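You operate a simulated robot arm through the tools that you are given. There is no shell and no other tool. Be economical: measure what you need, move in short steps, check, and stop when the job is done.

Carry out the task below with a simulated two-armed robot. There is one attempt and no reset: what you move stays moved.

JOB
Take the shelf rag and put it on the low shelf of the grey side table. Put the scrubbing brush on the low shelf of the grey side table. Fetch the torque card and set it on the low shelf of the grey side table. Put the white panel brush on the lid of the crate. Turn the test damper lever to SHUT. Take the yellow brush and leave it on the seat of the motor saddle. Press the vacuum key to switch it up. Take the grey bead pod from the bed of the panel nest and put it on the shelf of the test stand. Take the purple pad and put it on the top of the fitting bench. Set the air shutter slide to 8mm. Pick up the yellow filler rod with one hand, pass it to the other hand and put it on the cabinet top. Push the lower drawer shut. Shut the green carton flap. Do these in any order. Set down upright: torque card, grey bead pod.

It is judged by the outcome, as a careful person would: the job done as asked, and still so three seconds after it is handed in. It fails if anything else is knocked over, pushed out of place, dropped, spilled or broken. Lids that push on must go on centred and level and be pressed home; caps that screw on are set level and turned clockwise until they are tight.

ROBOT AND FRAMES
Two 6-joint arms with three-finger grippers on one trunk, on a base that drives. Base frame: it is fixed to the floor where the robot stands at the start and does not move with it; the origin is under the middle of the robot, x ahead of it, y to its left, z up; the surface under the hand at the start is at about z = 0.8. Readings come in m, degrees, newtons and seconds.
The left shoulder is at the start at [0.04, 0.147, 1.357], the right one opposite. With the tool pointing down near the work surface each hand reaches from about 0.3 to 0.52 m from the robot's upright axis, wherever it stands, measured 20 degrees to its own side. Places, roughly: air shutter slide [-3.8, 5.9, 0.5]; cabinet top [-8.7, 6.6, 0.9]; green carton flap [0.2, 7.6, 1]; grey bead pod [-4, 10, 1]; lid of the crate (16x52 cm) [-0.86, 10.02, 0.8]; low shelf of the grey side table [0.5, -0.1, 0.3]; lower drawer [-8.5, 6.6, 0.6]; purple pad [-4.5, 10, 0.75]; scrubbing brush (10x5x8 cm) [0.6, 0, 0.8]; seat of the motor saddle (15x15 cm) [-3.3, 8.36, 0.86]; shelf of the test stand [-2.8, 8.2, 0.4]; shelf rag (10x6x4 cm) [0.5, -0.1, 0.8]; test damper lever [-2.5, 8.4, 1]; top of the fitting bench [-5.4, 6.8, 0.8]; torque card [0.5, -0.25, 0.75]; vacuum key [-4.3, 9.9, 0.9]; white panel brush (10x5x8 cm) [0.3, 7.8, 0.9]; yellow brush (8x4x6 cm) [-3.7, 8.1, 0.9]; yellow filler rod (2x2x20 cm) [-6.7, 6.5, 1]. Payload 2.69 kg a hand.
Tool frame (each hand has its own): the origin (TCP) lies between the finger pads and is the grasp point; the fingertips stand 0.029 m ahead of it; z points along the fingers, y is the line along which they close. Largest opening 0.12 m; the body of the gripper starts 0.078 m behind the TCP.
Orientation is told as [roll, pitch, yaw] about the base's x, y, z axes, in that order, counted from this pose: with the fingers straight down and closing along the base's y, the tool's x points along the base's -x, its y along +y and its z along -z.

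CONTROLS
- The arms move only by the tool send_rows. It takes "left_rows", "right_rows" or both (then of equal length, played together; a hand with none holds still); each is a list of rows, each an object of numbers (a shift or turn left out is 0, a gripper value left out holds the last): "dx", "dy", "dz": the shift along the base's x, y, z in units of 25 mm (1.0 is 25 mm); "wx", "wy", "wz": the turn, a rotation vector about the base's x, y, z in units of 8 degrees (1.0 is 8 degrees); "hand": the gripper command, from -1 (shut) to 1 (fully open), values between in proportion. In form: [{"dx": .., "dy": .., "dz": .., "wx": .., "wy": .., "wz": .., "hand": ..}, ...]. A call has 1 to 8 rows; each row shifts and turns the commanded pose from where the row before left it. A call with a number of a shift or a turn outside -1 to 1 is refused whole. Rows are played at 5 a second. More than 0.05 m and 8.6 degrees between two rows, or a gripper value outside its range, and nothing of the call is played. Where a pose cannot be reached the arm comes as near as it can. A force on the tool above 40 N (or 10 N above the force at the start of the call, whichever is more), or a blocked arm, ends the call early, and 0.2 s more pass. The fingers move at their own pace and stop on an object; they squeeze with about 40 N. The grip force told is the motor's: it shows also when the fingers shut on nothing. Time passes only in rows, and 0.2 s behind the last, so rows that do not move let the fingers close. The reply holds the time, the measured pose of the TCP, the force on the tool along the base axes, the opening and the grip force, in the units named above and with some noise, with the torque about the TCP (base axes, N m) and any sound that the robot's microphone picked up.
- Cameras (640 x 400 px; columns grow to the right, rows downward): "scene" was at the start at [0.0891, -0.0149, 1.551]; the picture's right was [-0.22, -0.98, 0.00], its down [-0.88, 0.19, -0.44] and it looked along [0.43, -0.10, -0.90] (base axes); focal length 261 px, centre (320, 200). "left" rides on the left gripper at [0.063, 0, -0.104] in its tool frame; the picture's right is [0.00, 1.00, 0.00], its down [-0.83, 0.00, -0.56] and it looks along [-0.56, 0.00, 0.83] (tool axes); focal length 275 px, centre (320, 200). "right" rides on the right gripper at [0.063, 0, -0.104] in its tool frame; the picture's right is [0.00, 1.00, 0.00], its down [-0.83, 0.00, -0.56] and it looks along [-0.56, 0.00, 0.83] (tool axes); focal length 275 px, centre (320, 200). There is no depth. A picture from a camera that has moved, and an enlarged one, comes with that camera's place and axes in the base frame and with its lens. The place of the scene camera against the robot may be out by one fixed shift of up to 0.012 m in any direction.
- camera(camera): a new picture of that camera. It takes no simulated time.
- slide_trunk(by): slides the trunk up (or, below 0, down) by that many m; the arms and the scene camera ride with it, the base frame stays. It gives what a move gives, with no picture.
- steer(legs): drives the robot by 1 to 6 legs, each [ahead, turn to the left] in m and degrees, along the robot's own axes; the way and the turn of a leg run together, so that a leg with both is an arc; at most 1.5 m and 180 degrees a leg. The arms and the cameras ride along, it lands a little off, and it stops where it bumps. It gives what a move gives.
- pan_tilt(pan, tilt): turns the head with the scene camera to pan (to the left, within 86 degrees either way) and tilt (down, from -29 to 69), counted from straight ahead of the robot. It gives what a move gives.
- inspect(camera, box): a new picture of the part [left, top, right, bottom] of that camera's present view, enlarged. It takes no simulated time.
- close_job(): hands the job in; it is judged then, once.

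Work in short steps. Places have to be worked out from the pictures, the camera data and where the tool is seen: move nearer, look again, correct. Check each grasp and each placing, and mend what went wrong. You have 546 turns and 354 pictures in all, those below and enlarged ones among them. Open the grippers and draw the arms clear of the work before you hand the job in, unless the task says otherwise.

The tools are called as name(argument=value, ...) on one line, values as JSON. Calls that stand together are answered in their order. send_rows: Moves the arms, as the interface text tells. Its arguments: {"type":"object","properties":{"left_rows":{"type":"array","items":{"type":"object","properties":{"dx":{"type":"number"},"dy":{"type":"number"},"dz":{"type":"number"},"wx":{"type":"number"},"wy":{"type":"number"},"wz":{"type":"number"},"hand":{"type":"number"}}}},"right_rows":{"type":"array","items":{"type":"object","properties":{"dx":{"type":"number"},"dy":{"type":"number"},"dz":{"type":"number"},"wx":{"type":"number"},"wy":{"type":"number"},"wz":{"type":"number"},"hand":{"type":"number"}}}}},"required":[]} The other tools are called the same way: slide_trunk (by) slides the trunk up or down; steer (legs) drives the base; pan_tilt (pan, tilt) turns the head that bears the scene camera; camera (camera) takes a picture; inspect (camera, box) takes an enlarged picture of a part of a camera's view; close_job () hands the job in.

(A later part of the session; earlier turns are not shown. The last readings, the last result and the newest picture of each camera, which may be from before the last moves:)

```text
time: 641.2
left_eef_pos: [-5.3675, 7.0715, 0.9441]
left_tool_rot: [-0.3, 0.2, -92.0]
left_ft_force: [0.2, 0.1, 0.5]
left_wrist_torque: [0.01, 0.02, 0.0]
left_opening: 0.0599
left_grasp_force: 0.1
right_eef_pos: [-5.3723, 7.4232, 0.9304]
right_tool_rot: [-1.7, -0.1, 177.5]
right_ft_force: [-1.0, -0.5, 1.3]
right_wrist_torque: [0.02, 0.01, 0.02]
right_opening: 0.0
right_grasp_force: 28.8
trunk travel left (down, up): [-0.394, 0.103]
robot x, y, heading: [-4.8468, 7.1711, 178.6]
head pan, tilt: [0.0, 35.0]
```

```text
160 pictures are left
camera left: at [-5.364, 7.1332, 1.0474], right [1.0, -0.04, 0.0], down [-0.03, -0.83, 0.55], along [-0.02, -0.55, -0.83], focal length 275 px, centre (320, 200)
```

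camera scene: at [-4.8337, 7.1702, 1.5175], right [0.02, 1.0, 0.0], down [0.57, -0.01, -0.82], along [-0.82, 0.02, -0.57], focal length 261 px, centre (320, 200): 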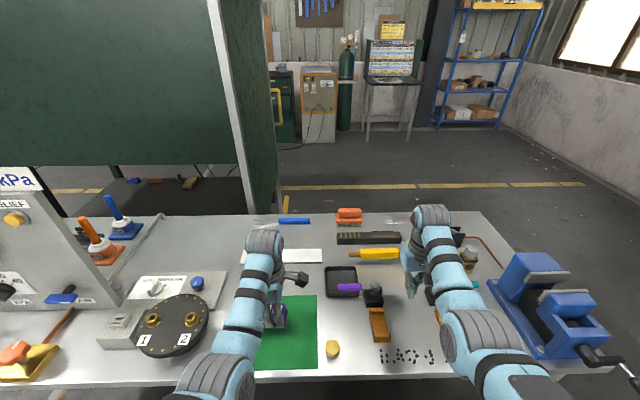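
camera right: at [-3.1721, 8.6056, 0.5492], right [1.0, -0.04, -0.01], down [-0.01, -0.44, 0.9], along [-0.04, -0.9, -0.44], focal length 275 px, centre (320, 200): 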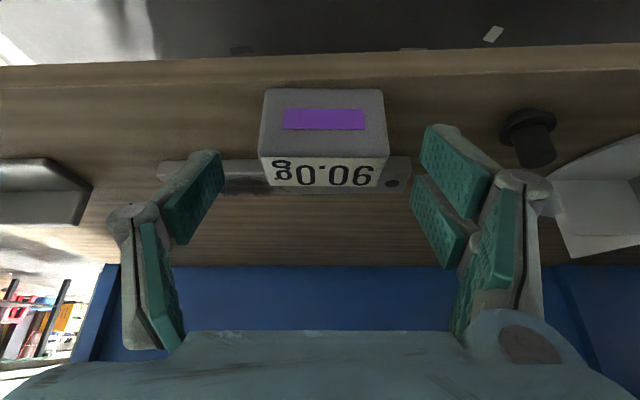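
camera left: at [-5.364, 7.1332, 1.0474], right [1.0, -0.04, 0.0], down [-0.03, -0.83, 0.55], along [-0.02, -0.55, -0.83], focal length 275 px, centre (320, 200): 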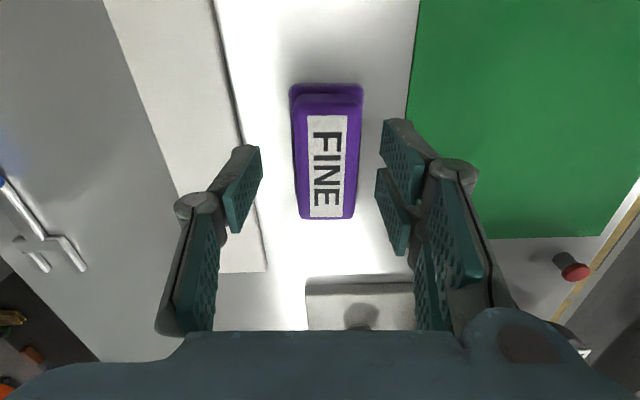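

Purple pad placed on the bench. Back out, raise the trunk, and look toward the air shutter at (−3.8,5.9).

send_rows(left_rows=[{"dz": 1}, {"dz": 0.5, "hand": -1}])

steer(legs=[[-0.42, 0]])

slide_trunk(by=0.1)

steer(legs=[[0, 90]])

pan_tilt(pan=20, tilt=30)

camera(camera="scene")

```text
time: 641.8
left_eef_pos: [-5.3681, 7.0715, 0.9809]
left_tool_rot: [-0.2, 0.1, -91.9]
left_ft_force: [0.1, -0.1, 0.0]
left_wrist_torque: [-0.02, -0.03, 0.03]
left_opening: 0.0
left_grasp_force: 11.4
right_eef_pos: [-5.373, 7.4233, 0.9297]
right_tool_rot: [-1.8, -0.1, 177.5]
right_ft_force: [0.0, -0.4, 0.2]
right_wrist_torque: [-0.01, -0.01, 0.01]
right_opening: 0.0
right_grasp_force: 28.8
trunk travel left (down, up): [-0.394, 0.103]
robot x, y, heading: [-4.8438, 7.1705, 178.8]
head pan, tilt: [0.0, 35.0]
```

```text
time: 644.4
left_eef_pos: [-4.9464, 7.0631, 0.9793]
left_tool_rot: [0.0, 0.2, -92.3]
left_ft_force: [0.6, -1.0, -0.3]
left_wrist_torque: [-0.01, 0.05, -0.02]
left_opening: 0.0
left_grasp_force: 28.7
right_eef_pos: [-4.9505, 7.4145, 0.9277]
right_tool_rot: [-1.9, -0.1, 177.2]
right_ft_force: [0.6, 0.8, -0.7]
right_wrist_torque: [-0.03, 0.0, -0.01]
right_opening: 0.0003
right_grasp_force: 28.9
trunk travel left (down, up): [-0.394, 0.103]
robot x, y, heading: [-4.42, 7.1639, 178.1]
head pan, tilt: [0.0, 35.0]
```

```text
time: 645.8
left_eef_pos: [-4.9443, 7.0638, 1.0806]
left_tool_rot: [-0.2, 0.2, -92.4]
left_ft_force: [0.5, -0.1, 0.3]
left_wrist_torque: [-0.01, 0.01, 0.0]
left_opening: 0.0002
left_grasp_force: 28.8
right_eef_pos: [-4.9482, 7.4148, 1.0285]
right_tool_rot: [-1.8, -0.1, 177.2]
right_ft_force: [0.1, -0.4, 0.4]
right_wrist_torque: [-0.02, -0.02, 0.0]
right_opening: 0.0001
right_grasp_force: 28.5
trunk travel left (down, up): [-0.494, 0.003]
robot x, y, heading: [-4.4225, 7.1616, 178.2]
head pan, tilt: [0.0, 35.0]
```

```text
time: 649.9
left_eef_pos: [-4.3361, 6.6354, 1.0801]
left_tool_rot: [-0.2, 0.2, -3.6]
left_ft_force: [0.2, -0.2, -0.6]
left_wrist_torque: [0.02, 0.01, 0.02]
left_opening: 0.0002
left_grasp_force: 28.8
right_eef_pos: [-4.6889, 6.6387, 1.0299]
right_tool_rot: [-1.8, -0.1, -94.0]
right_ft_force: [-0.4, 0.5, 0.2]
right_wrist_torque: [0.01, -0.05, -0.02]
right_opening: 0.0
right_grasp_force: 28.4
trunk travel left (down, up): [-0.494, 0.003]
robot x, y, heading: [-4.4221, 7.1594, -93.0]
head pan, tilt: [0.0, 35.0]
```

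```text
time: 650.8
left_eef_pos: [-4.3372, 6.6354, 1.0811]
left_tool_rot: [-0.3, 0.1, -3.5]
left_ft_force: [0.9, 1.0, -0.1]
left_wrist_torque: [0.02, -0.02, 0.01]
left_opening: 0.0002
left_grasp_force: 27.6
right_eef_pos: [-4.6871, 6.6403, 1.0284]
right_tool_rot: [-1.9, -0.1, -94.0]
right_ft_force: [1.1, -0.6, 0.8]
right_wrist_torque: [0.02, 0.0, 0.01]
right_opening: 0.0
right_grasp_force: 28.6
trunk travel left (down, up): [-0.494, 0.003]
robot x, y, heading: [-4.4209, 7.1632, -93.0]
head pan, tilt: [20.0, 30.0]
```

```text
159 pictures are left
camera scene: at [-4.3892, 7.0521, 1.6071], right [-0.96, -0.29, 0.0], down [-0.15, 0.48, -0.87], along [0.25, -0.83, -0.5], focal length 261 px, centre (320, 200)
```

scene: 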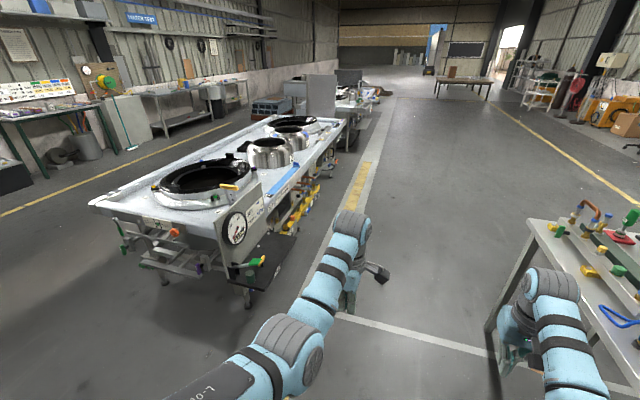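

inspect(camera="scene", box=[80, 150, 360, 325])

```text
2.29 times, centred on (220, 238) of scene
camera zoom: at [-4.3892, 7.0521, 1.6071], right [-0.96, -0.29, 0.0], down [-0.15, 0.48, -0.87], along [0.25, -0.83, -0.5], focal length 597 px, centre (549, 114)
```

zoom: 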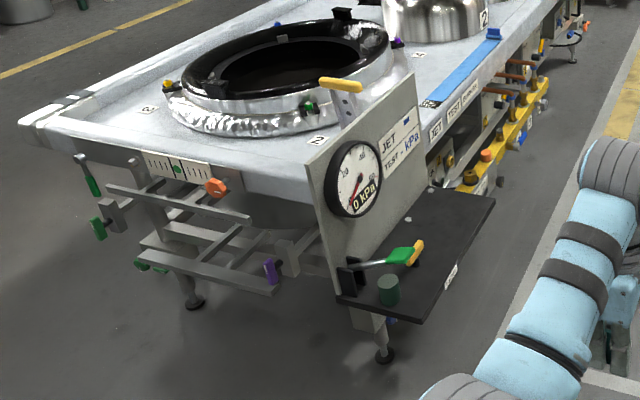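

The range table's NW corner has a black shelf with a green/yellow handle near (−3.7,6.0,0.5). Move closer to see it.

steer(legs=[[0, 50], [0.35, 0]])

pan_tilt(pan=0, tilt=50)

camera(camera="scene")

```text
time: 655.3
left_eef_pos: [-3.7118, 6.65, 1.0808]
left_tool_rot: [-0.4, 0.1, 46.3]
left_ft_force: [0.0, 0.5, 0.2]
left_wrist_torque: [0.01, -0.05, -0.01]
left_opening: 0.0001
left_grasp_force: 28.7
right_eef_pos: [-3.9415, 6.3832, 1.0292]
right_tool_rot: [-1.8, -0.3, -44.1]
right_ft_force: [-0.1, 0.1, -0.4]
right_wrist_torque: [0.02, -0.02, 0.0]
right_opening: 0.0004
right_grasp_force: 28.9
trunk travel left (down, up): [-0.494, 0.003]
robot x, y, heading: [-4.1685, 6.9197, -43.3]
head pan, tilt: [20.0, 30.0]
```

```text
time: 656.1
left_eef_pos: [-3.71, 6.6471, 1.0813]
left_tool_rot: [-0.2, 0.2, 46.3]
left_ft_force: [0.3, 0.3, -0.1]
left_wrist_torque: [0.0, -0.03, -0.01]
left_opening: 0.0
left_grasp_force: 28.3
right_eef_pos: [-3.9401, 6.3815, 1.029]
right_tool_rot: [-1.9, -0.1, -44.0]
right_ft_force: [0.2, 0.0, 0.2]
right_wrist_torque: [0.02, 0.03, -0.03]
right_opening: 0.0001
right_grasp_force: 28.8
trunk travel left (down, up): [-0.494, 0.003]
robot x, y, heading: [-4.1657, 6.9183, -43.1]
head pan, tilt: [0.0, 50.0]
```

```text
157 pictures are left
camera scene: at [-4.0872, 6.8527, 1.5777], right [-0.68, -0.73, 0.0], down [-0.56, 0.52, -0.64], along [0.47, -0.44, -0.77], focal length 261 px, centre (320, 200)
```

scene: 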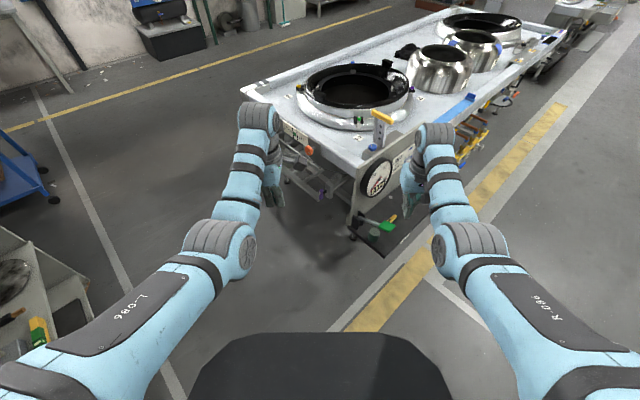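

slide_trunk(by=-0.3)

pan_tilt(pan=-5, tilt=35)

camera(camera="scene")

inspect(camera="scene", box=[220, 120, 420, 245])

```text
time: 659.1
left_eef_pos: [-3.71, 6.6474, 0.7819]
left_tool_rot: [-0.1, 0.2, 46.3]
left_ft_force: [-0.9, 0.9, 0.7]
left_wrist_torque: [0.03, 0.03, -0.05]
left_opening: 0.0
left_grasp_force: 28.3
right_eef_pos: [-3.9399, 6.3818, 0.7296]
right_tool_rot: [-1.8, -0.2, -44.2]
right_ft_force: [-0.3, -1.1, 0.4]
right_wrist_torque: [0.01, 0.02, 0.0]
right_opening: 0.0
right_grasp_force: 28.3
trunk travel left (down, up): [-0.194, 0.303]
robot x, y, heading: [-4.1675, 6.9242, -43.2]
head pan, tilt: [0.0, 50.0]
```

```text
time: 659.9
left_eef_pos: [-3.7096, 6.648, 0.7809]
left_tool_rot: [-0.2, 0.2, 46.4]
left_ft_force: [-0.7, -1.0, 1.1]
left_wrist_torque: [-0.03, -0.03, 0.01]
left_opening: 0.0
left_grasp_force: 28.0
right_eef_pos: [-3.9396, 6.382, 0.7299]
right_tool_rot: [-1.8, -0.1, -44.2]
right_ft_force: [-0.1, -0.6, -1.1]
right_wrist_torque: [0.0, 0.0, -0.01]
right_opening: 0.0001
right_grasp_force: 28.6
trunk travel left (down, up): [-0.194, 0.303]
robot x, y, heading: [-4.1673, 6.9184, -43.2]
head pan, tilt: [-5.0, 35.0]
```

```text
156 pictures are left
camera scene: at [-4.0848, 6.84, 1.3003], right [-0.74, -0.67, 0.0], down [-0.38, 0.43, -0.82], along [0.55, -0.61, -0.57], focal length 261 px, centre (320, 200)
```

scene: 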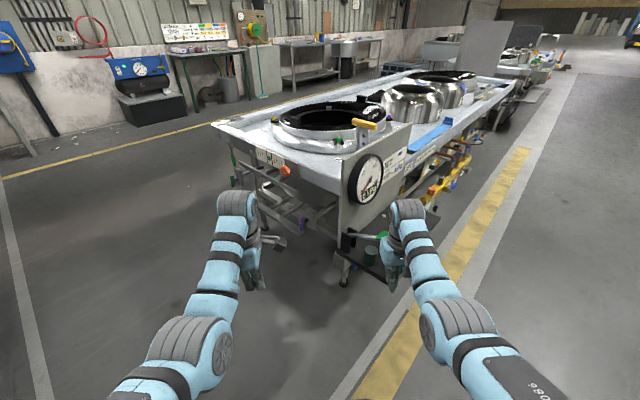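

```text
3.20 times, centred on (320, 182) of scene
camera zoom: at [-4.0848, 6.84, 1.3003], right [-0.74, -0.67, 0.0], down [-0.38, 0.43, -0.82], along [0.55, -0.61, -0.57], focal length 836 px, centre (320, 256)
```

zoom: 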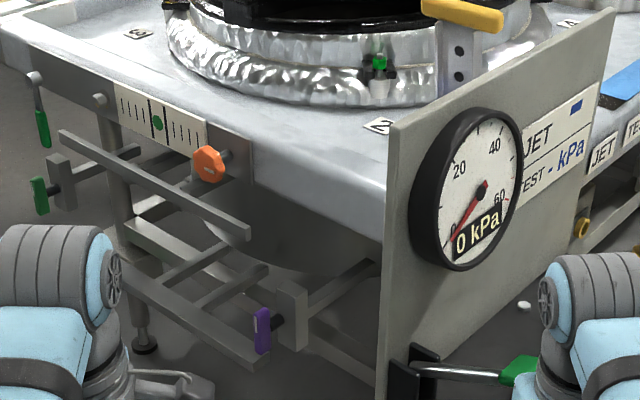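

Look from the west side: drive to (−4.5,6.1) facing +x.

steer(legs=[[0, -69], [0.85, 0], [0, 112]])

pan_tilt(pan=0, tilt=35)

camera(camera="scene")

```text
time: 672.2
left_eef_pos: [-3.9789, 6.2413, 0.7821]
left_tool_rot: [-0.2, 0.1, 89.3]
left_ft_force: [-0.7, -0.1, -0.2]
left_wrist_torque: [0.04, -0.03, -0.02]
left_opening: 0.0
left_grasp_force: 28.6
right_eef_pos: [-3.9657, 5.8882, 0.7302]
right_tool_rot: [-1.8, -0.1, -1.1]
right_ft_force: [0.1, -1.0, -0.4]
right_wrist_torque: [0.01, 0.0, -0.03]
right_opening: 0.0001
right_grasp_force: 28.5
trunk travel left (down, up): [-0.194, 0.303]
robot x, y, heading: [-4.4989, 6.1256, -0.1]
head pan, tilt: [-5.0, 35.0]
```

```text
time: 672.9
left_eef_pos: [-3.98, 6.2404, 0.7816]
left_tool_rot: [-0.2, 0.2, 89.3]
left_ft_force: [-0.5, 0.4, -0.2]
left_wrist_torque: [0.01, 0.0, -0.02]
left_opening: 0.0
left_grasp_force: 27.9
right_eef_pos: [-3.9671, 5.8887, 0.7299]
right_tool_rot: [-1.9, -0.1, -1.2]
right_ft_force: [0.3, 0.1, 0.0]
right_wrist_torque: [0.0, -0.02, 0.01]
right_opening: 0.0001
right_grasp_force: 28.9
trunk travel left (down, up): [-0.194, 0.303]
robot x, y, heading: [-4.4945, 6.1286, -0.3]
head pan, tilt: [0.0, 35.0]
```

```text
154 pictures are left
camera scene: at [-4.383, 6.1264, 1.3004], right [0.0, -1.0, 0.0], down [-0.57, 0.0, -0.82], along [0.82, 0.0, -0.57], focal length 261 px, centre (320, 200)
```

scene: 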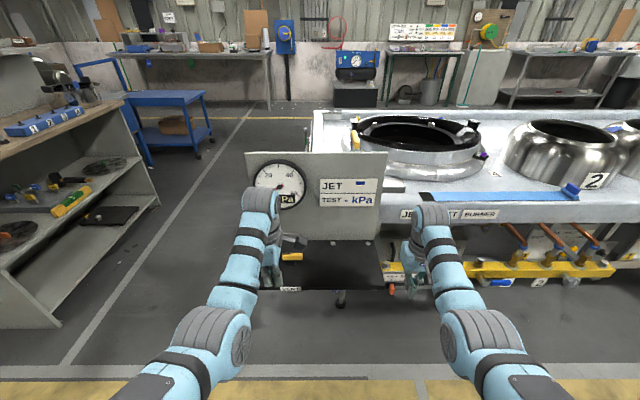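

inspect(camera="scene", box=[240, 210, 480, 320])

inspect(camera="scene", box=[400, 190, 640, 300])

camera(camera="right")

```text
2.67 times, centred on (360, 265) of scene
camera zoom: at [-4.383, 6.1264, 1.3004], right [0.0, -1.0, 0.0], down [-0.57, 0.0, -0.82], along [0.82, 0.0, -0.57], focal length 696 px, centre (213, 27)
```

zoom: 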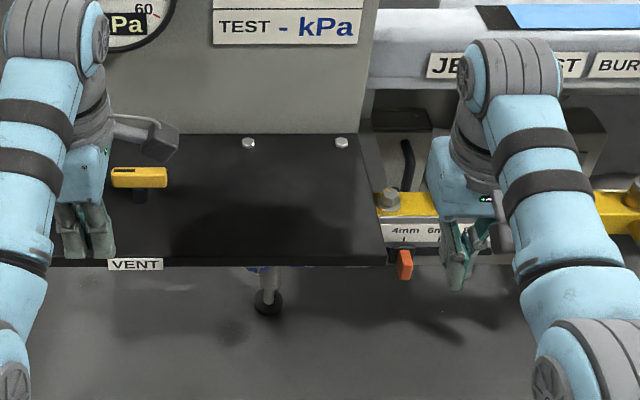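

```text
2.67 times, centred on (520, 245) of scene
camera zoom: at [-4.383, 6.1264, 1.3004], right [0.0, -1.0, 0.0], down [-0.57, 0.0, -0.82], along [0.82, 0.0, -0.57], focal length 696 px, centre (-213, 80)
```

zoom: 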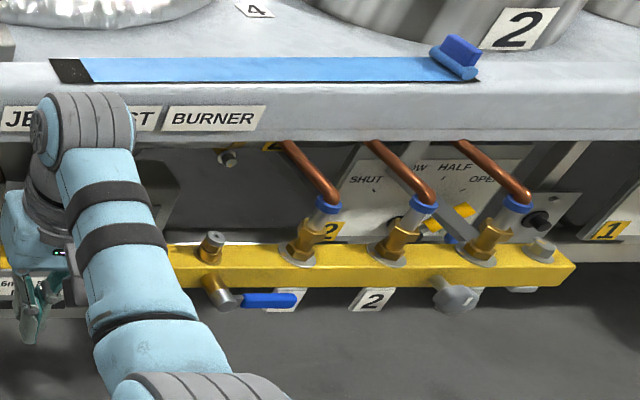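

```text
151 pictures are left
camera right: at [-4.0277, 5.8933, 0.8341], right [0.02, 1.0, -0.03], down [0.83, 0.0, 0.56], along [0.56, -0.04, -0.83], focal length 275 px, centre (320, 200)
```

right: 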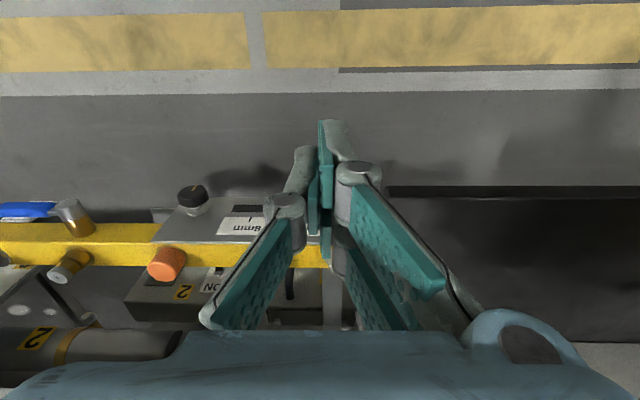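

Found it: a scale "4mm 6mm …" with an orange slide at the start of the yellow manifold. Move the right hand aside to see it all.

send_rows(right_rows=[{"dx": -0.5, "dy": -1}, {"dx": -0.5, "dy": -1}, {"dy": -1}, {"dy": -1}, {"dy": -1}])

inspect(camera="scene", box=[370, 220, 490, 295])

camera(camera="right")

```text
time: 674.0
left_eef_pos: [-3.9798, 6.2406, 0.7817]
left_tool_rot: [-0.3, 0.3, 89.3]
left_ft_force: [-0.1, -0.3, 0.5]
left_wrist_torque: [0.06, 0.01, 0.0]
left_opening: 0.0
left_grasp_force: 28.9
right_eef_pos: [-3.9913, 5.7635, 0.7285]
right_tool_rot: [-1.7, -0.1, -1.2]
right_ft_force: [-0.5, -0.4, 0.4]
right_wrist_torque: [0.02, -0.02, 0.02]
right_opening: 0.0004
right_grasp_force: 28.5
trunk travel left (down, up): [-0.194, 0.303]
robot x, y, heading: [-4.4958, 6.1293, 0.1]
head pan, tilt: [0.0, 35.0]
```

```text
5.33 times, centred on (430, 258) of scene
camera zoom: at [-4.3831, 6.1256, 1.3004], right [0.0, -1.0, 0.0], down [-0.57, 0.0, -0.82], along [0.82, 0.0, -0.57], focal length 1393 px, centre (-267, -107)
```

zoom: 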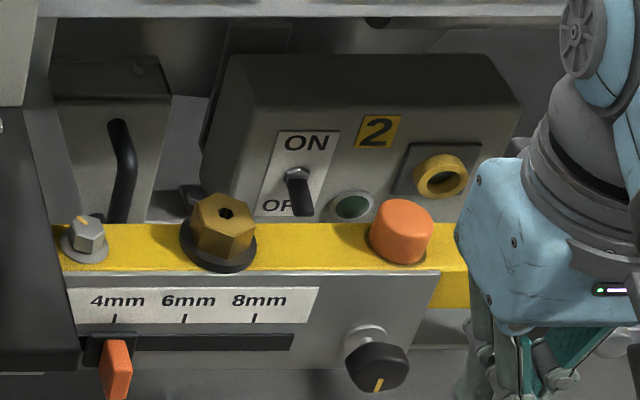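

```text
149 pictures are left
camera right: at [-4.0536, 5.7671, 0.8322], right [0.02, 1.0, -0.03], down [0.83, 0.0, 0.56], along [0.56, -0.03, -0.83], focal length 275 px, centre (320, 200)
```

right: 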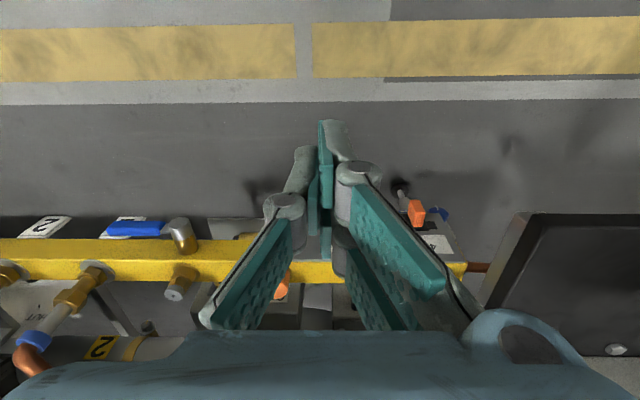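

Slide handle at ≈(−3.83,5.88,0.54); it must go ~9 cm toward −y to the 8mm tick. Look closer at the handle and the neighbouring shelf.

inspect(camera="scene", box=[370, 240, 450, 290])

inspect(camera="right", box=[340, 150, 520, 262])

```text
8.00 times, centred on (410, 265) of scene
camera zoom: at [-4.3831, 6.1256, 1.3004], right [0.0, -1.0, 0.0], down [-0.57, 0.0, -0.82], along [0.82, 0.0, -0.57], focal length 2090 px, centre (-400, -320)
```

zoom: 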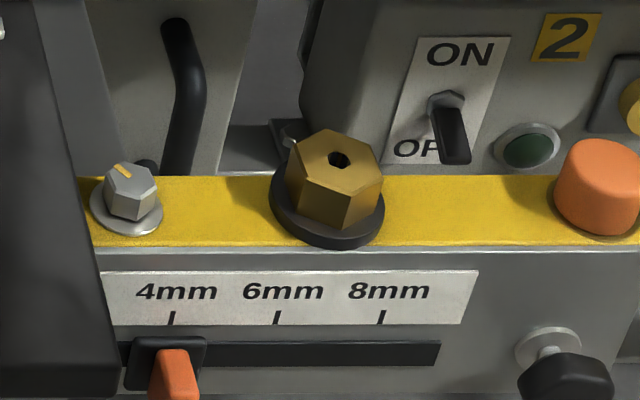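

```text
3.56 times, centred on (430, 206) of right
camera zoom: at [-4.0536, 5.7671, 0.8322], right [0.02, 1.0, -0.03], down [0.83, 0.0, 0.56], along [0.56, -0.03, -0.83], focal length 979 px, centre (-71, 179)
```

zoom: 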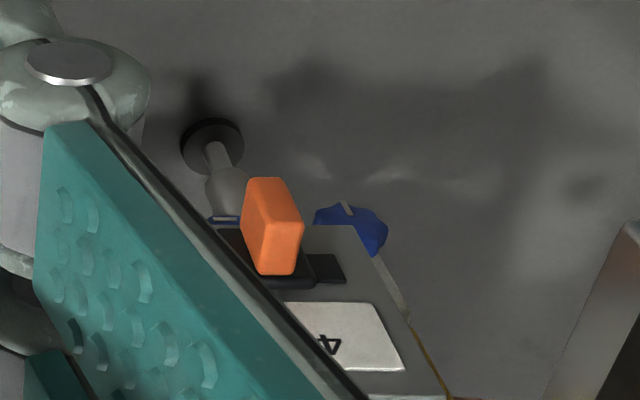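

Drive 15 cm closer, move the right hand over the handle (open) and look straight down.

steer(legs=[[0.17, 0]])

send_rows(right_rows=[{"dy": 1, "dx": 0.2, "hand": 0}, {"dy": 1, "dx": 0.2}, {"dy": 1, "dz": -0.5}, {"dy": 1, "dz": -0.5}, {"dy": 0.6, "dz": -0.6}])

camera(camera="right")

```text
time: 675.5
left_eef_pos: [-3.813, 6.238, 0.7821]
left_tool_rot: [-0.3, 0.1, 89.2]
left_ft_force: [-0.2, 0.2, 0.9]
left_wrist_torque: [0.0, -0.02, 0.02]
left_opening: 0.0001
left_grasp_force: 29.0
right_eef_pos: [-3.8264, 5.7611, 0.7278]
right_tool_rot: [-1.8, -0.1, -1.3]
right_ft_force: [0.0, -0.1, 0.3]
right_wrist_torque: [0.01, 0.04, -0.01]
right_opening: 0.0001
right_grasp_force: 28.6
trunk travel left (down, up): [-0.194, 0.303]
robot x, y, heading: [-4.3309, 6.1286, -0.4]
head pan, tilt: [0.0, 35.0]
```

```text
time: 676.7
left_eef_pos: [-3.8113, 6.239, 0.7815]
left_tool_rot: [-0.2, 0.2, 89.1]
left_ft_force: [0.6, -0.1, -0.4]
left_wrist_torque: [0.0, 0.02, -0.02]
left_opening: 0.0
left_grasp_force: 29.0
right_eef_pos: [-3.8161, 5.8763, 0.6874]
right_tool_rot: [-1.8, -0.1, -1.4]
right_ft_force: [-0.2, 0.0, -1.0]
right_wrist_torque: [-0.01, -0.01, -0.02]
right_opening: 0.0602
right_grasp_force: 0.1
trunk travel left (down, up): [-0.194, 0.303]
robot x, y, heading: [-4.3329, 6.1258, -0.0]
head pan, tilt: [0.0, 35.0]
```

```text
146 pictures are left
camera right: at [-3.877, 5.8806, 0.7912], right [0.02, 1.0, -0.03], down [0.83, 0.0, 0.56], along [0.56, -0.04, -0.83], focal length 275 px, centre (320, 200)
```

right: 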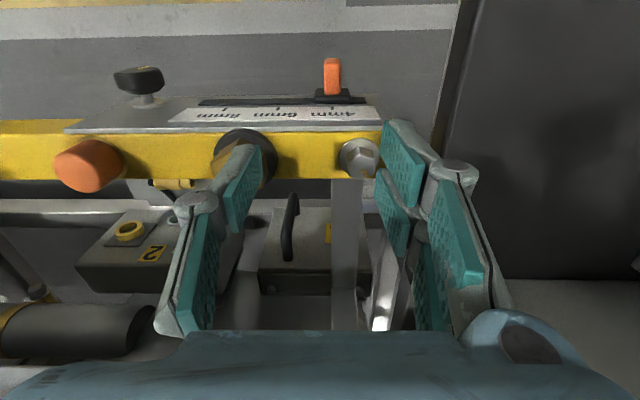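

The tab protrudes toward −x at y≈5.885, x −3.805…−3.845, z≈0.52. Position above it and descend partway.

send_rows(right_rows=[{"dx": -0.9, "dy": 0.35}, {"dz": -1}, {"dz": -1}, {"dz": -1}, {"dz": -0.6}])

inspect(camera="scene", box=[370, 240, 530, 340])

camera(camera="right")

```text
time: 677.9
left_eef_pos: [-3.811, 6.2387, 0.7819]
left_tool_rot: [-0.4, 0.2, 89.1]
left_ft_force: [-0.8, 0.4, -0.8]
left_wrist_torque: [0.0, 0.0, -0.01]
left_opening: 0.0001
left_grasp_force: 29.1
right_eef_pos: [-3.8381, 5.8845, 0.5986]
right_tool_rot: [-1.8, -0.1, -1.2]
right_ft_force: [0.3, 0.0, -0.2]
right_wrist_torque: [-0.03, -0.03, 0.03]
right_opening: 0.0599
right_grasp_force: 0.1
trunk travel left (down, up): [-0.194, 0.303]
robot x, y, heading: [-4.3318, 6.1252, -0.5]
head pan, tilt: [0.0, 35.0]
```

```text
4.00 times, centred on (450, 290) of scene
camera zoom: at [-4.2156, 6.1256, 1.3004], right [0.0, -1.0, 0.0], down [-0.57, 0.0, -0.82], along [0.82, 0.0, -0.57], focal length 1045 px, centre (-200, -160)
```

zoom: 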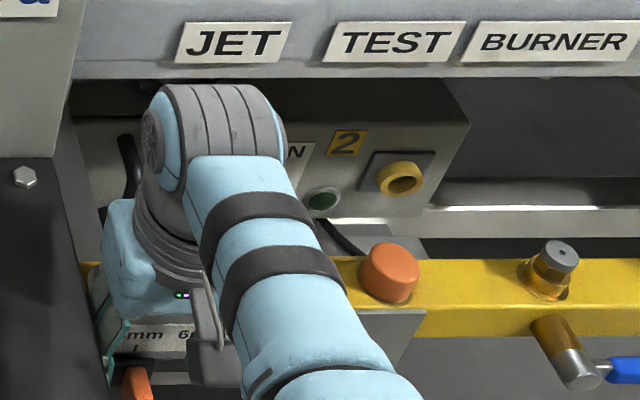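

```text
144 pictures are left
camera right: at [-3.8993, 5.8901, 0.7019], right [0.02, 1.0, -0.03], down [0.83, 0.0, 0.56], along [0.56, -0.04, -0.83], focal length 275 px, centre (320, 200)
```

right: 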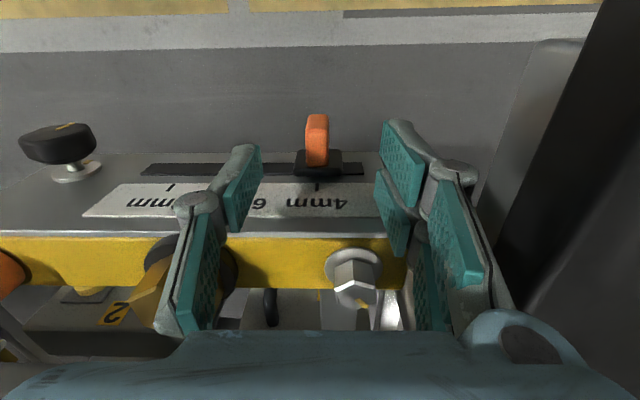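

Tab spans x −3.82…−3.844 at z≈0.53, y≈5.881. Lower to it and close.

send_rows(right_rows=[{"dz": -1}, {"dz": -1}, {"dz": -0.4}, {"hand": -0.4}, {"hand": -0.8}, {"hand": -1}, {}])

camera(camera="right")

```text
time: 679.5
left_eef_pos: [-3.8129, 6.2365, 0.7821]
left_tool_rot: [-0.2, 0.0, 89.2]
left_ft_force: [0.6, 0.1, -0.9]
left_wrist_torque: [0.0, 0.04, 0.0]
left_opening: 0.0
left_grasp_force: 29.3
right_eef_pos: [-3.8519, 5.8842, 0.5468]
right_tool_rot: [-1.7, -0.1, -1.4]
right_ft_force: [-0.6, -28.2, 0.6]
right_wrist_torque: [0.22, -0.28, 0.29]
right_opening: 0.0144
right_grasp_force: 40.7
right hand out of reach, approached as far as the arm can: row 2, 3
trunk travel left (down, up): [-0.194, 0.303]
robot x, y, heading: [-4.3324, 6.1286, -0.4]
head pan, tilt: [0.0, 35.0]
```

```text
143 pictures are left
camera right: at [-3.913, 5.8882, 0.6503], right [0.02, 1.0, -0.03], down [0.83, 0.0, 0.56], along [0.56, -0.04, -0.83], focal length 275 px, centre (320, 200)
```

right: 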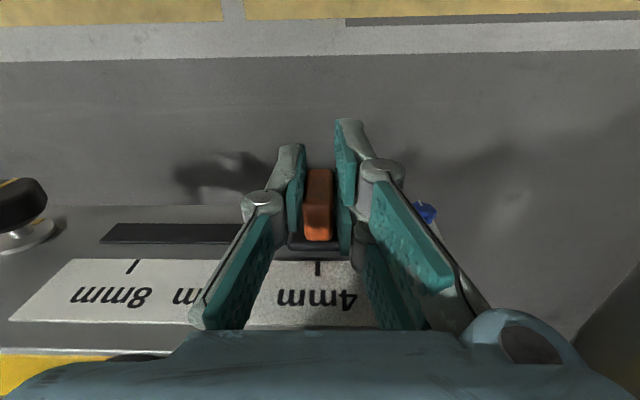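

Gripped the tab. Drag it toward −y in steps and check against the ticks.

send_rows(right_rows=[{"dy": -0.6}, {"dy": -0.7}, {"dy": -0.7}, {"dy": -0.7}])

camera(camera="right")

```text
time: 680.0
left_eef_pos: [-3.8135, 6.241, 0.7812]
left_tool_rot: [-0.2, 0.2, 89.5]
left_ft_force: [-0.2, 0.0, 0.4]
left_wrist_torque: [-0.02, -0.05, -0.02]
left_opening: 0.0
left_grasp_force: 28.6
right_eef_pos: [-3.8519, 5.8815, 0.5467]
right_tool_rot: [-0.6, 0.1, -0.7]
right_ft_force: [0.8, 7.5, 8.0]
right_wrist_torque: [0.09, 0.98, 0.68]
right_opening: 0.0142
right_grasp_force: 40.3
trunk travel left (down, up): [-0.194, 0.303]
robot x, y, heading: [-4.3335, 6.1284, 0.2]
head pan, tilt: [0.0, 35.0]
stopped in row 2 (right hand): the force on the tool passed its limit at 50 N (the readings are from after the stop); the commanded pose is now the measured one
```

```text
142 pictures are left
camera right: at [-3.9129, 5.8831, 0.651], right [0.01, 1.0, -0.01], down [0.83, 0.0, 0.56], along [0.56, -0.01, -0.83], focal length 275 px, centre (320, 200)
```

right: 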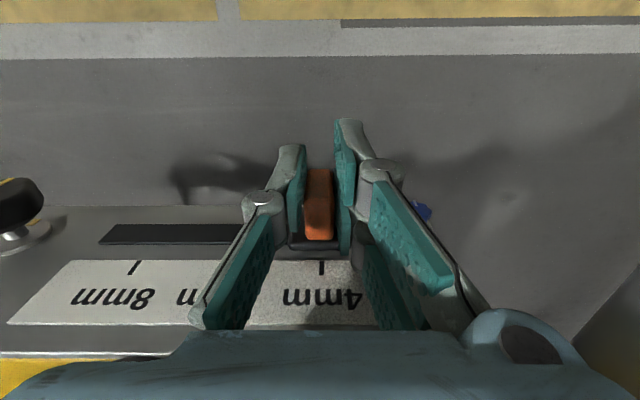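

The slide is stiff. Try slower, smaller steps.

send_rows(right_rows=[{"dy": -0.2}, {"dy": -0.2}, {"dy": -0.2}, {"dy": -0.2}, {"dy": -0.2}, {"dy": -0.2}])

```text
time: 680.7
left_eef_pos: [-3.8136, 6.242, 0.7831]
left_tool_rot: [-0.3, 0.2, 89.6]
left_ft_force: [0.0, -0.2, 0.9]
left_wrist_torque: [0.01, -0.04, 0.02]
left_opening: 0.0
left_grasp_force: 28.4
right_eef_pos: [-3.8511, 5.8781, 0.5465]
right_tool_rot: [0.0, -0.1, -0.4]
right_ft_force: [-0.3, 10.3, 9.5]
right_wrist_torque: [0.19, 1.09, 0.57]
right_opening: 0.0139
right_grasp_force: 40.6
trunk travel left (down, up): [-0.194, 0.303]
robot x, y, heading: [-4.3316, 6.1294, 0.5]
head pan, tilt: [0.0, 35.0]
stopped in row 3 (right hand): the force on the tool passed its limit at 44 N (the readings are from after the stop); the commanded pose is now the measured one
```

send_rows(right_rows=[{"dy": -0.15}, {"dy": -0.15}, {"dy": -0.15}])

camera(camera="right")

```text
time: 681.4
left_eef_pos: [-3.816, 6.2415, 0.7829]
left_tool_rot: [-0.4, 0.2, 89.7]
left_ft_force: [-0.1, -1.2, 0.3]
left_wrist_torque: [0.02, 0.0, -0.03]
left_opening: 0.0
left_grasp_force: 28.4
right_eef_pos: [-3.8524, 5.8738, 0.5475]
right_tool_rot: [0.5, -0.1, -0.4]
right_ft_force: [-2.2, 9.5, 13.8]
right_wrist_torque: [0.15, 0.91, 0.49]
right_opening: 0.014
right_grasp_force: 40.6
trunk travel left (down, up): [-0.194, 0.303]
robot x, y, heading: [-4.3294, 6.1247, 0.9]
head pan, tilt: [0.0, 35.0]
stopped in row 3 (right hand): the force on the tool passed its limit at 42 N (the readings are from after the stop); the commanded pose is now the measured one
```

```text
141 pictures are left
camera right: at [-3.9134, 5.8733, 0.6513], right [0.0, 1.0, 0.01], down [0.83, -0.01, 0.56], along [0.56, 0.01, -0.83], focal length 275 px, centre (320, 200)
```

right: 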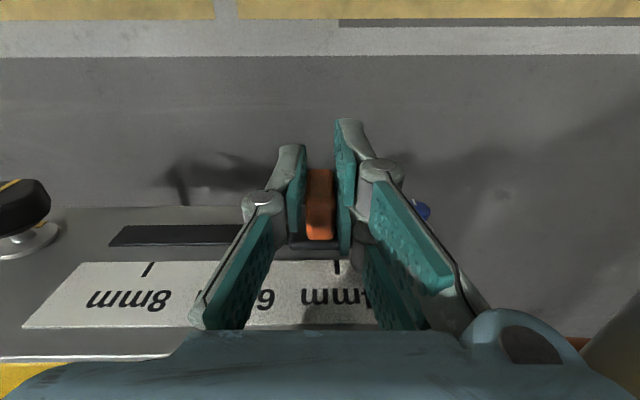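

The slide does move (~1 cm so far) but friction is ~42 N, just over the stop limit. I'll preload to just under 40 N so the next call's limit is higher, then drag.

send_rows(right_rows=[{"dy": -0.15}, {"dy": -0.1}])

```text
time: 682.0
left_eef_pos: [-3.8136, 6.2451, 0.781]
left_tool_rot: [-0.3, 0.4, 89.6]
left_ft_force: [0.0, 0.9, -0.1]
left_wrist_torque: [0.0, -0.01, 0.01]
left_opening: 0.0
left_grasp_force: 28.3
right_eef_pos: [-3.8516, 5.8701, 0.5475]
right_tool_rot: [0.4, 0.1, -0.3]
right_ft_force: [-1.9, 28.1, 12.6]
right_wrist_torque: [0.8, 0.53, 0.84]
right_opening: 0.0138
right_grasp_force: 40.1
trunk travel left (down, up): [-0.194, 0.303]
robot x, y, heading: [-4.3325, 6.1264, 1.0]
head pan, tilt: [0.0, 35.0]
```

send_rows(right_rows=[{"dy": -0.06}, {}])

send_rows(right_rows=[{"dy": -0.1}, {"dy": -0.1}, {"dy": -0.1}, {"dy": -0.1}, {"dy": -0.1}, {"dy": -0.1}, {"dy": -0.1}, {"dy": -0.1}])

```text
time: 682.6
left_eef_pos: [-3.8144, 6.2451, 0.7826]
left_tool_rot: [-0.3, 0.3, 89.7]
left_ft_force: [-0.6, -0.4, -0.4]
left_wrist_torque: [0.01, 0.02, 0.04]
left_opening: 0.0002
left_grasp_force: 28.6
right_eef_pos: [-3.8529, 5.866, 0.5469]
right_tool_rot: [0.3, -0.1, -0.3]
right_ft_force: [-3.2, 21.0, 8.2]
right_wrist_torque: [0.5, -1.01, 0.79]
right_opening: 0.0139
right_grasp_force: 40.3
trunk travel left (down, up): [-0.194, 0.303]
robot x, y, heading: [-4.3299, 6.1271, 0.5]
head pan, tilt: [0.0, 35.0]
```

```text
time: 684.3
left_eef_pos: [-3.8128, 6.2422, 0.7822]
left_tool_rot: [-0.3, 0.2, 89.6]
left_ft_force: [-0.2, 0.0, -0.3]
left_wrist_torque: [-0.01, -0.01, 0.0]
left_opening: 0.0
left_grasp_force: 28.2
right_eef_pos: [-3.851, 5.8518, 0.5474]
right_tool_rot: [0.9, -0.1, 0.0]
right_ft_force: [3.8, 5.8, 1.3]
right_wrist_torque: [-0.06, 0.92, 0.41]
right_opening: 0.0139
right_grasp_force: 39.5
trunk travel left (down, up): [-0.194, 0.303]
robot x, y, heading: [-4.3306, 6.1273, 1.0]
head pan, tilt: [0.0, 35.0]
stopped in row 8 (right hand): the force on the tool passed its limit at 40 N (the readings are from after the stop); the commanded pose is now the measured one
```

Slow dragging works (≈1.5 cm per call). Continue.

send_rows(right_rows=[{"dy": -0.1}, {"dy": -0.09}, {"dy": -0.09}, {"dy": -0.09}, {"dy": -0.09}, {"dy": -0.09}, {"dy": -0.09}, {"dy": -0.09}])

send_rows(right_rows=[{"dy": -0.09}, {"dy": -0.09}, {"dy": -0.09}, {"dy": -0.09}, {"dy": -0.09}, {"dy": -0.09}, {"dy": -0.09}, {"dy": -0.09}])

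camera(camera="right")

```text
time: 685.4
left_eef_pos: [-3.8118, 6.2424, 0.7814]
left_tool_rot: [-0.2, 0.2, 89.6]
left_ft_force: [0.0, -0.7, -0.6]
left_wrist_torque: [0.02, 0.01, 0.02]
left_opening: 0.0001
left_grasp_force: 28.4
right_eef_pos: [-3.8527, 5.8471, 0.5476]
right_tool_rot: [1.3, -0.1, -0.1]
right_ft_force: [3.7, 8.7, 0.5]
right_wrist_torque: [-0.42, 0.73, 0.38]
right_opening: 0.014
right_grasp_force: 40.9
trunk travel left (down, up): [-0.194, 0.303]
robot x, y, heading: [-4.3294, 6.128, 0.9]
head pan, tilt: [0.0, 35.0]
stopped in row 5 (right hand): the force on the tool passed its limit at 40 N (the readings are from after the stop); the commanded pose is now the measured one
```

```text
time: 686.9
left_eef_pos: [-3.8126, 6.2422, 0.7808]
left_tool_rot: [-0.3, 0.2, 89.6]
left_ft_force: [0.1, -0.3, -0.1]
left_wrist_torque: [0.01, -0.01, -0.01]
left_opening: 0.0
left_grasp_force: 28.4
right_eef_pos: [-3.8523, 5.8357, 0.5471]
right_tool_rot: [1.6, -0.3, 0.1]
right_ft_force: [5.7, 8.5, -0.5]
right_wrist_torque: [-0.65, 0.7, 0.55]
right_opening: 0.0138
right_grasp_force: 40.7
trunk travel left (down, up): [-0.194, 0.303]
robot x, y, heading: [-4.3361, 6.1271, 0.9]
head pan, tilt: [0.0, 35.0]
stopped in row 7 (right hand): the force on the tool passed its limit at 40 N (the readings are from after the stop); the commanded pose is now the measured one
```

```text
140 pictures are left
camera right: at [-3.9142, 5.8325, 0.6516], right [0.0, 1.0, 0.03], down [0.83, -0.01, 0.56], along [0.56, 0.03, -0.83], focal length 275 px, centre (320, 200)
```

right: 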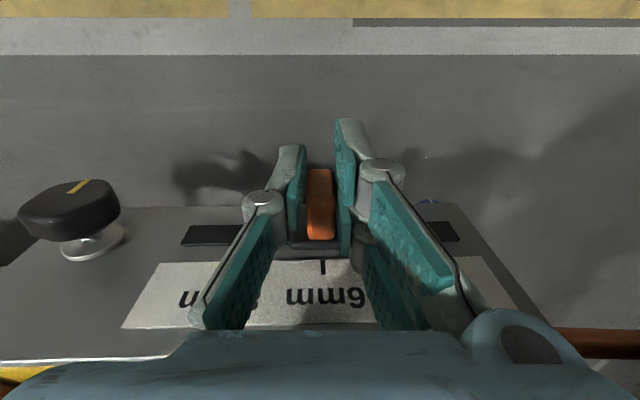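

Now at 6mm (y 5.836), so 8mm is at y≈5.790. Continue with pauses between steps.

send_rows(right_rows=[{"dy": -0.2}, {}, {"dy": -0.12}, {}, {"dy": -0.12}, {}, {"dy": -0.12}, {}])

send_rows(right_rows=[{"dy": -0.12}, {}, {"dy": -0.12}, {}, {"dy": -0.12}, {}, {"dy": -0.12}, {}])

```text
time: 688.1
left_eef_pos: [-3.8112, 6.2418, 0.7812]
left_tool_rot: [-0.2, 0.2, 89.6]
left_ft_force: [0.3, -0.6, 0.3]
left_wrist_torque: [0.03, 0.0, -0.01]
left_opening: 0.0
left_grasp_force: 28.5
right_eef_pos: [-3.8516, 5.8289, 0.5483]
right_tool_rot: [1.8, -0.4, 0.2]
right_ft_force: [5.3, 5.3, -5.3]
right_wrist_torque: [-0.98, 0.64, 0.34]
right_opening: 0.0139
right_grasp_force: 40.5
trunk travel left (down, up): [-0.194, 0.303]
robot x, y, heading: [-4.3334, 6.1293, 1.1]
head pan, tilt: [0.0, 35.0]
stopped in row 5 (right hand): the force on the tool passed its limit at 40 N (the readings are from after the stop); the commanded pose is now the measured one
```

```text
time: 689.4
left_eef_pos: [-3.812, 6.2431, 0.781]
left_tool_rot: [-0.2, 0.2, 89.6]
left_ft_force: [0.0, -0.8, -1.1]
left_wrist_torque: [0.01, 0.01, -0.02]
left_opening: 0.0
left_grasp_force: 29.1
right_eef_pos: [-3.8522, 5.8228, 0.5482]
right_tool_rot: [2.1, -0.4, 0.1]
right_ft_force: [6.4, 7.1, -7.4]
right_wrist_torque: [-1.16, 0.37, 0.33]
right_opening: 0.0141
right_grasp_force: 40.6
trunk travel left (down, up): [-0.194, 0.303]
robot x, y, heading: [-4.3309, 6.1293, 1.4]
head pan, tilt: [0.0, 35.0]
stopped in row 6 (right hand): the arm was blocked; the commanded pose is now the measured one
```

send_rows(right_rows=[{"dy": -0.12, "wx": -0.1}, {"dy": -0.1, "wx": -0.1}, {"dy": -0.1}, {"dy": -0.08}, {"dy": -0.08}, {"dy": -0.08}])

send_rows(right_rows=[{"dy": -0.12, "wx": -0.05}, {"dy": -0.1}, {"dy": -0.1}, {"dy": -0.08}, {"dy": -0.08}, {"dy": -0.08}])

camera(camera="right")

```text
time: 690.2
left_eef_pos: [-3.813, 6.2431, 0.7816]
left_tool_rot: [-0.2, 0.3, 89.6]
left_ft_force: [0.0, -0.3, 0.3]
left_wrist_torque: [0.01, -0.02, -0.01]
left_opening: 0.0
left_grasp_force: 28.5
right_eef_pos: [-3.853, 5.8176, 0.5485]
right_tool_rot: [0.9, -0.5, 0.2]
right_ft_force: [4.4, 8.0, 0.8]
right_wrist_torque: [0.14, 0.76, 0.31]
right_opening: 0.0137
right_grasp_force: 40.6
trunk travel left (down, up): [-0.194, 0.303]
robot x, y, heading: [-4.3313, 6.1242, 1.5]
head pan, tilt: [0.0, 35.0]
stopped in row 4 (right hand): the force on the tool passed its limit at 42 N (the readings are from after the stop); the commanded pose is now the measured one
```

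```text
time: 691.2
left_eef_pos: [-3.8125, 6.243, 0.7823]
left_tool_rot: [-0.2, 0.3, 89.7]
left_ft_force: [0.4, -0.7, -0.9]
left_wrist_torque: [-0.01, 0.01, -0.03]
left_opening: 0.0
left_grasp_force: 27.9
right_eef_pos: [-3.8531, 5.8125, 0.5493]
right_tool_rot: [0.9, -0.6, 0.5]
right_ft_force: [4.6, 8.2, 2.8]
right_wrist_torque: [0.05, 0.51, 0.18]
right_opening: 0.0138
right_grasp_force: 40.3
trunk travel left (down, up): [-0.194, 0.303]
robot x, y, heading: [-4.3315, 6.1313, 1.6]
head pan, tilt: [0.0, 35.0]
stopped in row 5 (right hand): the arm was blocked; the commanded pose is now the measured one
```

```text
139 pictures are left
camera right: at [-3.9158, 5.8101, 0.653], right [-0.01, 1.0, 0.02], down [0.82, 0.0, 0.57], along [0.57, 0.02, -0.82], focal length 275 px, centre (320, 200)
```

right: 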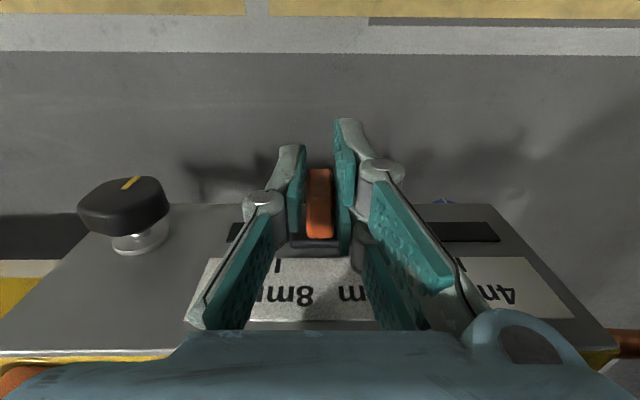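

8mm tick is 2 cm further. Continue.

send_rows(right_rows=[{"dy": -0.12}, {"dy": -0.1}, {"dy": -0.1}, {"dy": -0.08}, {"dy": -0.08}, {"dy": -0.08}])

send_rows(right_rows=[{"dy": -0.12}, {"dy": -0.1}, {"dy": -0.1}, {"dy": -0.08}, {"dy": -0.08}, {"dy": -0.08}])

send_rows(right_rows=[{"dy": -0.12}, {"dy": -0.1}, {"dy": -0.1}, {"dy": -0.08}])

camera(camera="right")

```text
time: 692.4
left_eef_pos: [-3.8123, 6.2427, 0.7811]
left_tool_rot: [-0.2, 0.2, 89.6]
left_ft_force: [-0.3, -0.9, 0.9]
left_wrist_torque: [0.02, 0.01, -0.01]
left_opening: 0.0001
left_grasp_force: 28.4
right_eef_pos: [-3.853, 5.8058, 0.5504]
right_tool_rot: [1.3, -0.8, 0.4]
right_ft_force: [6.7, 8.9, -2.7]
right_wrist_torque: [-0.24, 0.74, 0.19]
right_opening: 0.0137
right_grasp_force: 40.0
trunk travel left (down, up): [-0.194, 0.303]
robot x, y, heading: [-4.331, 6.1256, 1.8]
head pan, tilt: [0.0, 35.0]
stopped in row 5 (right hand): the force on the tool passed its limit at 40 N (the readings are from after the stop); the commanded pose is now the measured one
```

```text
time: 693.5
left_eef_pos: [-3.8121, 6.2416, 0.7807]
left_tool_rot: [-0.1, 0.3, 89.5]
left_ft_force: [1.1, 0.6, 0.7]
left_wrist_torque: [0.04, -0.01, 0.03]
left_opening: 0.0
left_grasp_force: 28.2
right_eef_pos: [-3.8532, 5.7988, 0.5501]
right_tool_rot: [1.6, -0.9, 0.5]
right_ft_force: [8.2, 6.7, -3.7]
right_wrist_torque: [-0.56, 0.44, 0.07]
right_opening: 0.0143
right_grasp_force: 40.2
trunk travel left (down, up): [-0.194, 0.303]
robot x, y, heading: [-4.3329, 6.1288, 2.2]
head pan, tilt: [0.0, 35.0]
stopped in row 5 (right hand): the force on the tool passed its limit at 40 N (the readings are from after the stop); the commanded pose is now the measured one
```

```text
time: 694.4
left_eef_pos: [-3.8107, 6.2418, 0.7815]
left_tool_rot: [-0.2, 0.2, 89.6]
left_ft_force: [0.0, -0.3, -0.3]
left_wrist_torque: [0.0, -0.01, -0.02]
left_opening: 0.0002
left_grasp_force: 28.6
right_eef_pos: [-3.8539, 5.7942, 0.5502]
right_tool_rot: [1.8, -1.0, 0.7]
right_ft_force: [7.7, 6.8, -4.8]
right_wrist_torque: [-0.7, 0.69, 0.07]
right_opening: 0.0141
right_grasp_force: 40.4
trunk travel left (down, up): [-0.194, 0.303]
robot x, y, heading: [-4.3293, 6.1282, 2.0]
head pan, tilt: [0.0, 35.0]
stopped in row 4 (right hand): the force on the tool passed its limit at 41 N (the readings are from after the stop); the commanded pose is now the measured one
```

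```text
138 pictures are left
camera right: at [-3.9169, 5.7903, 0.6537], right [-0.02, 1.0, 0.03], down [0.82, 0.0, 0.57], along [0.57, 0.04, -0.82], focal length 275 px, centre (320, 200)
```

right: 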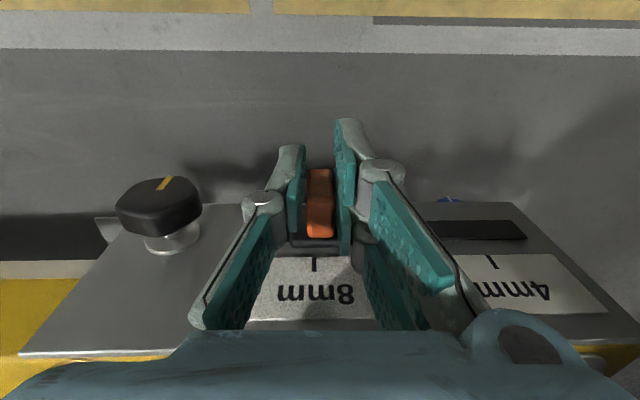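

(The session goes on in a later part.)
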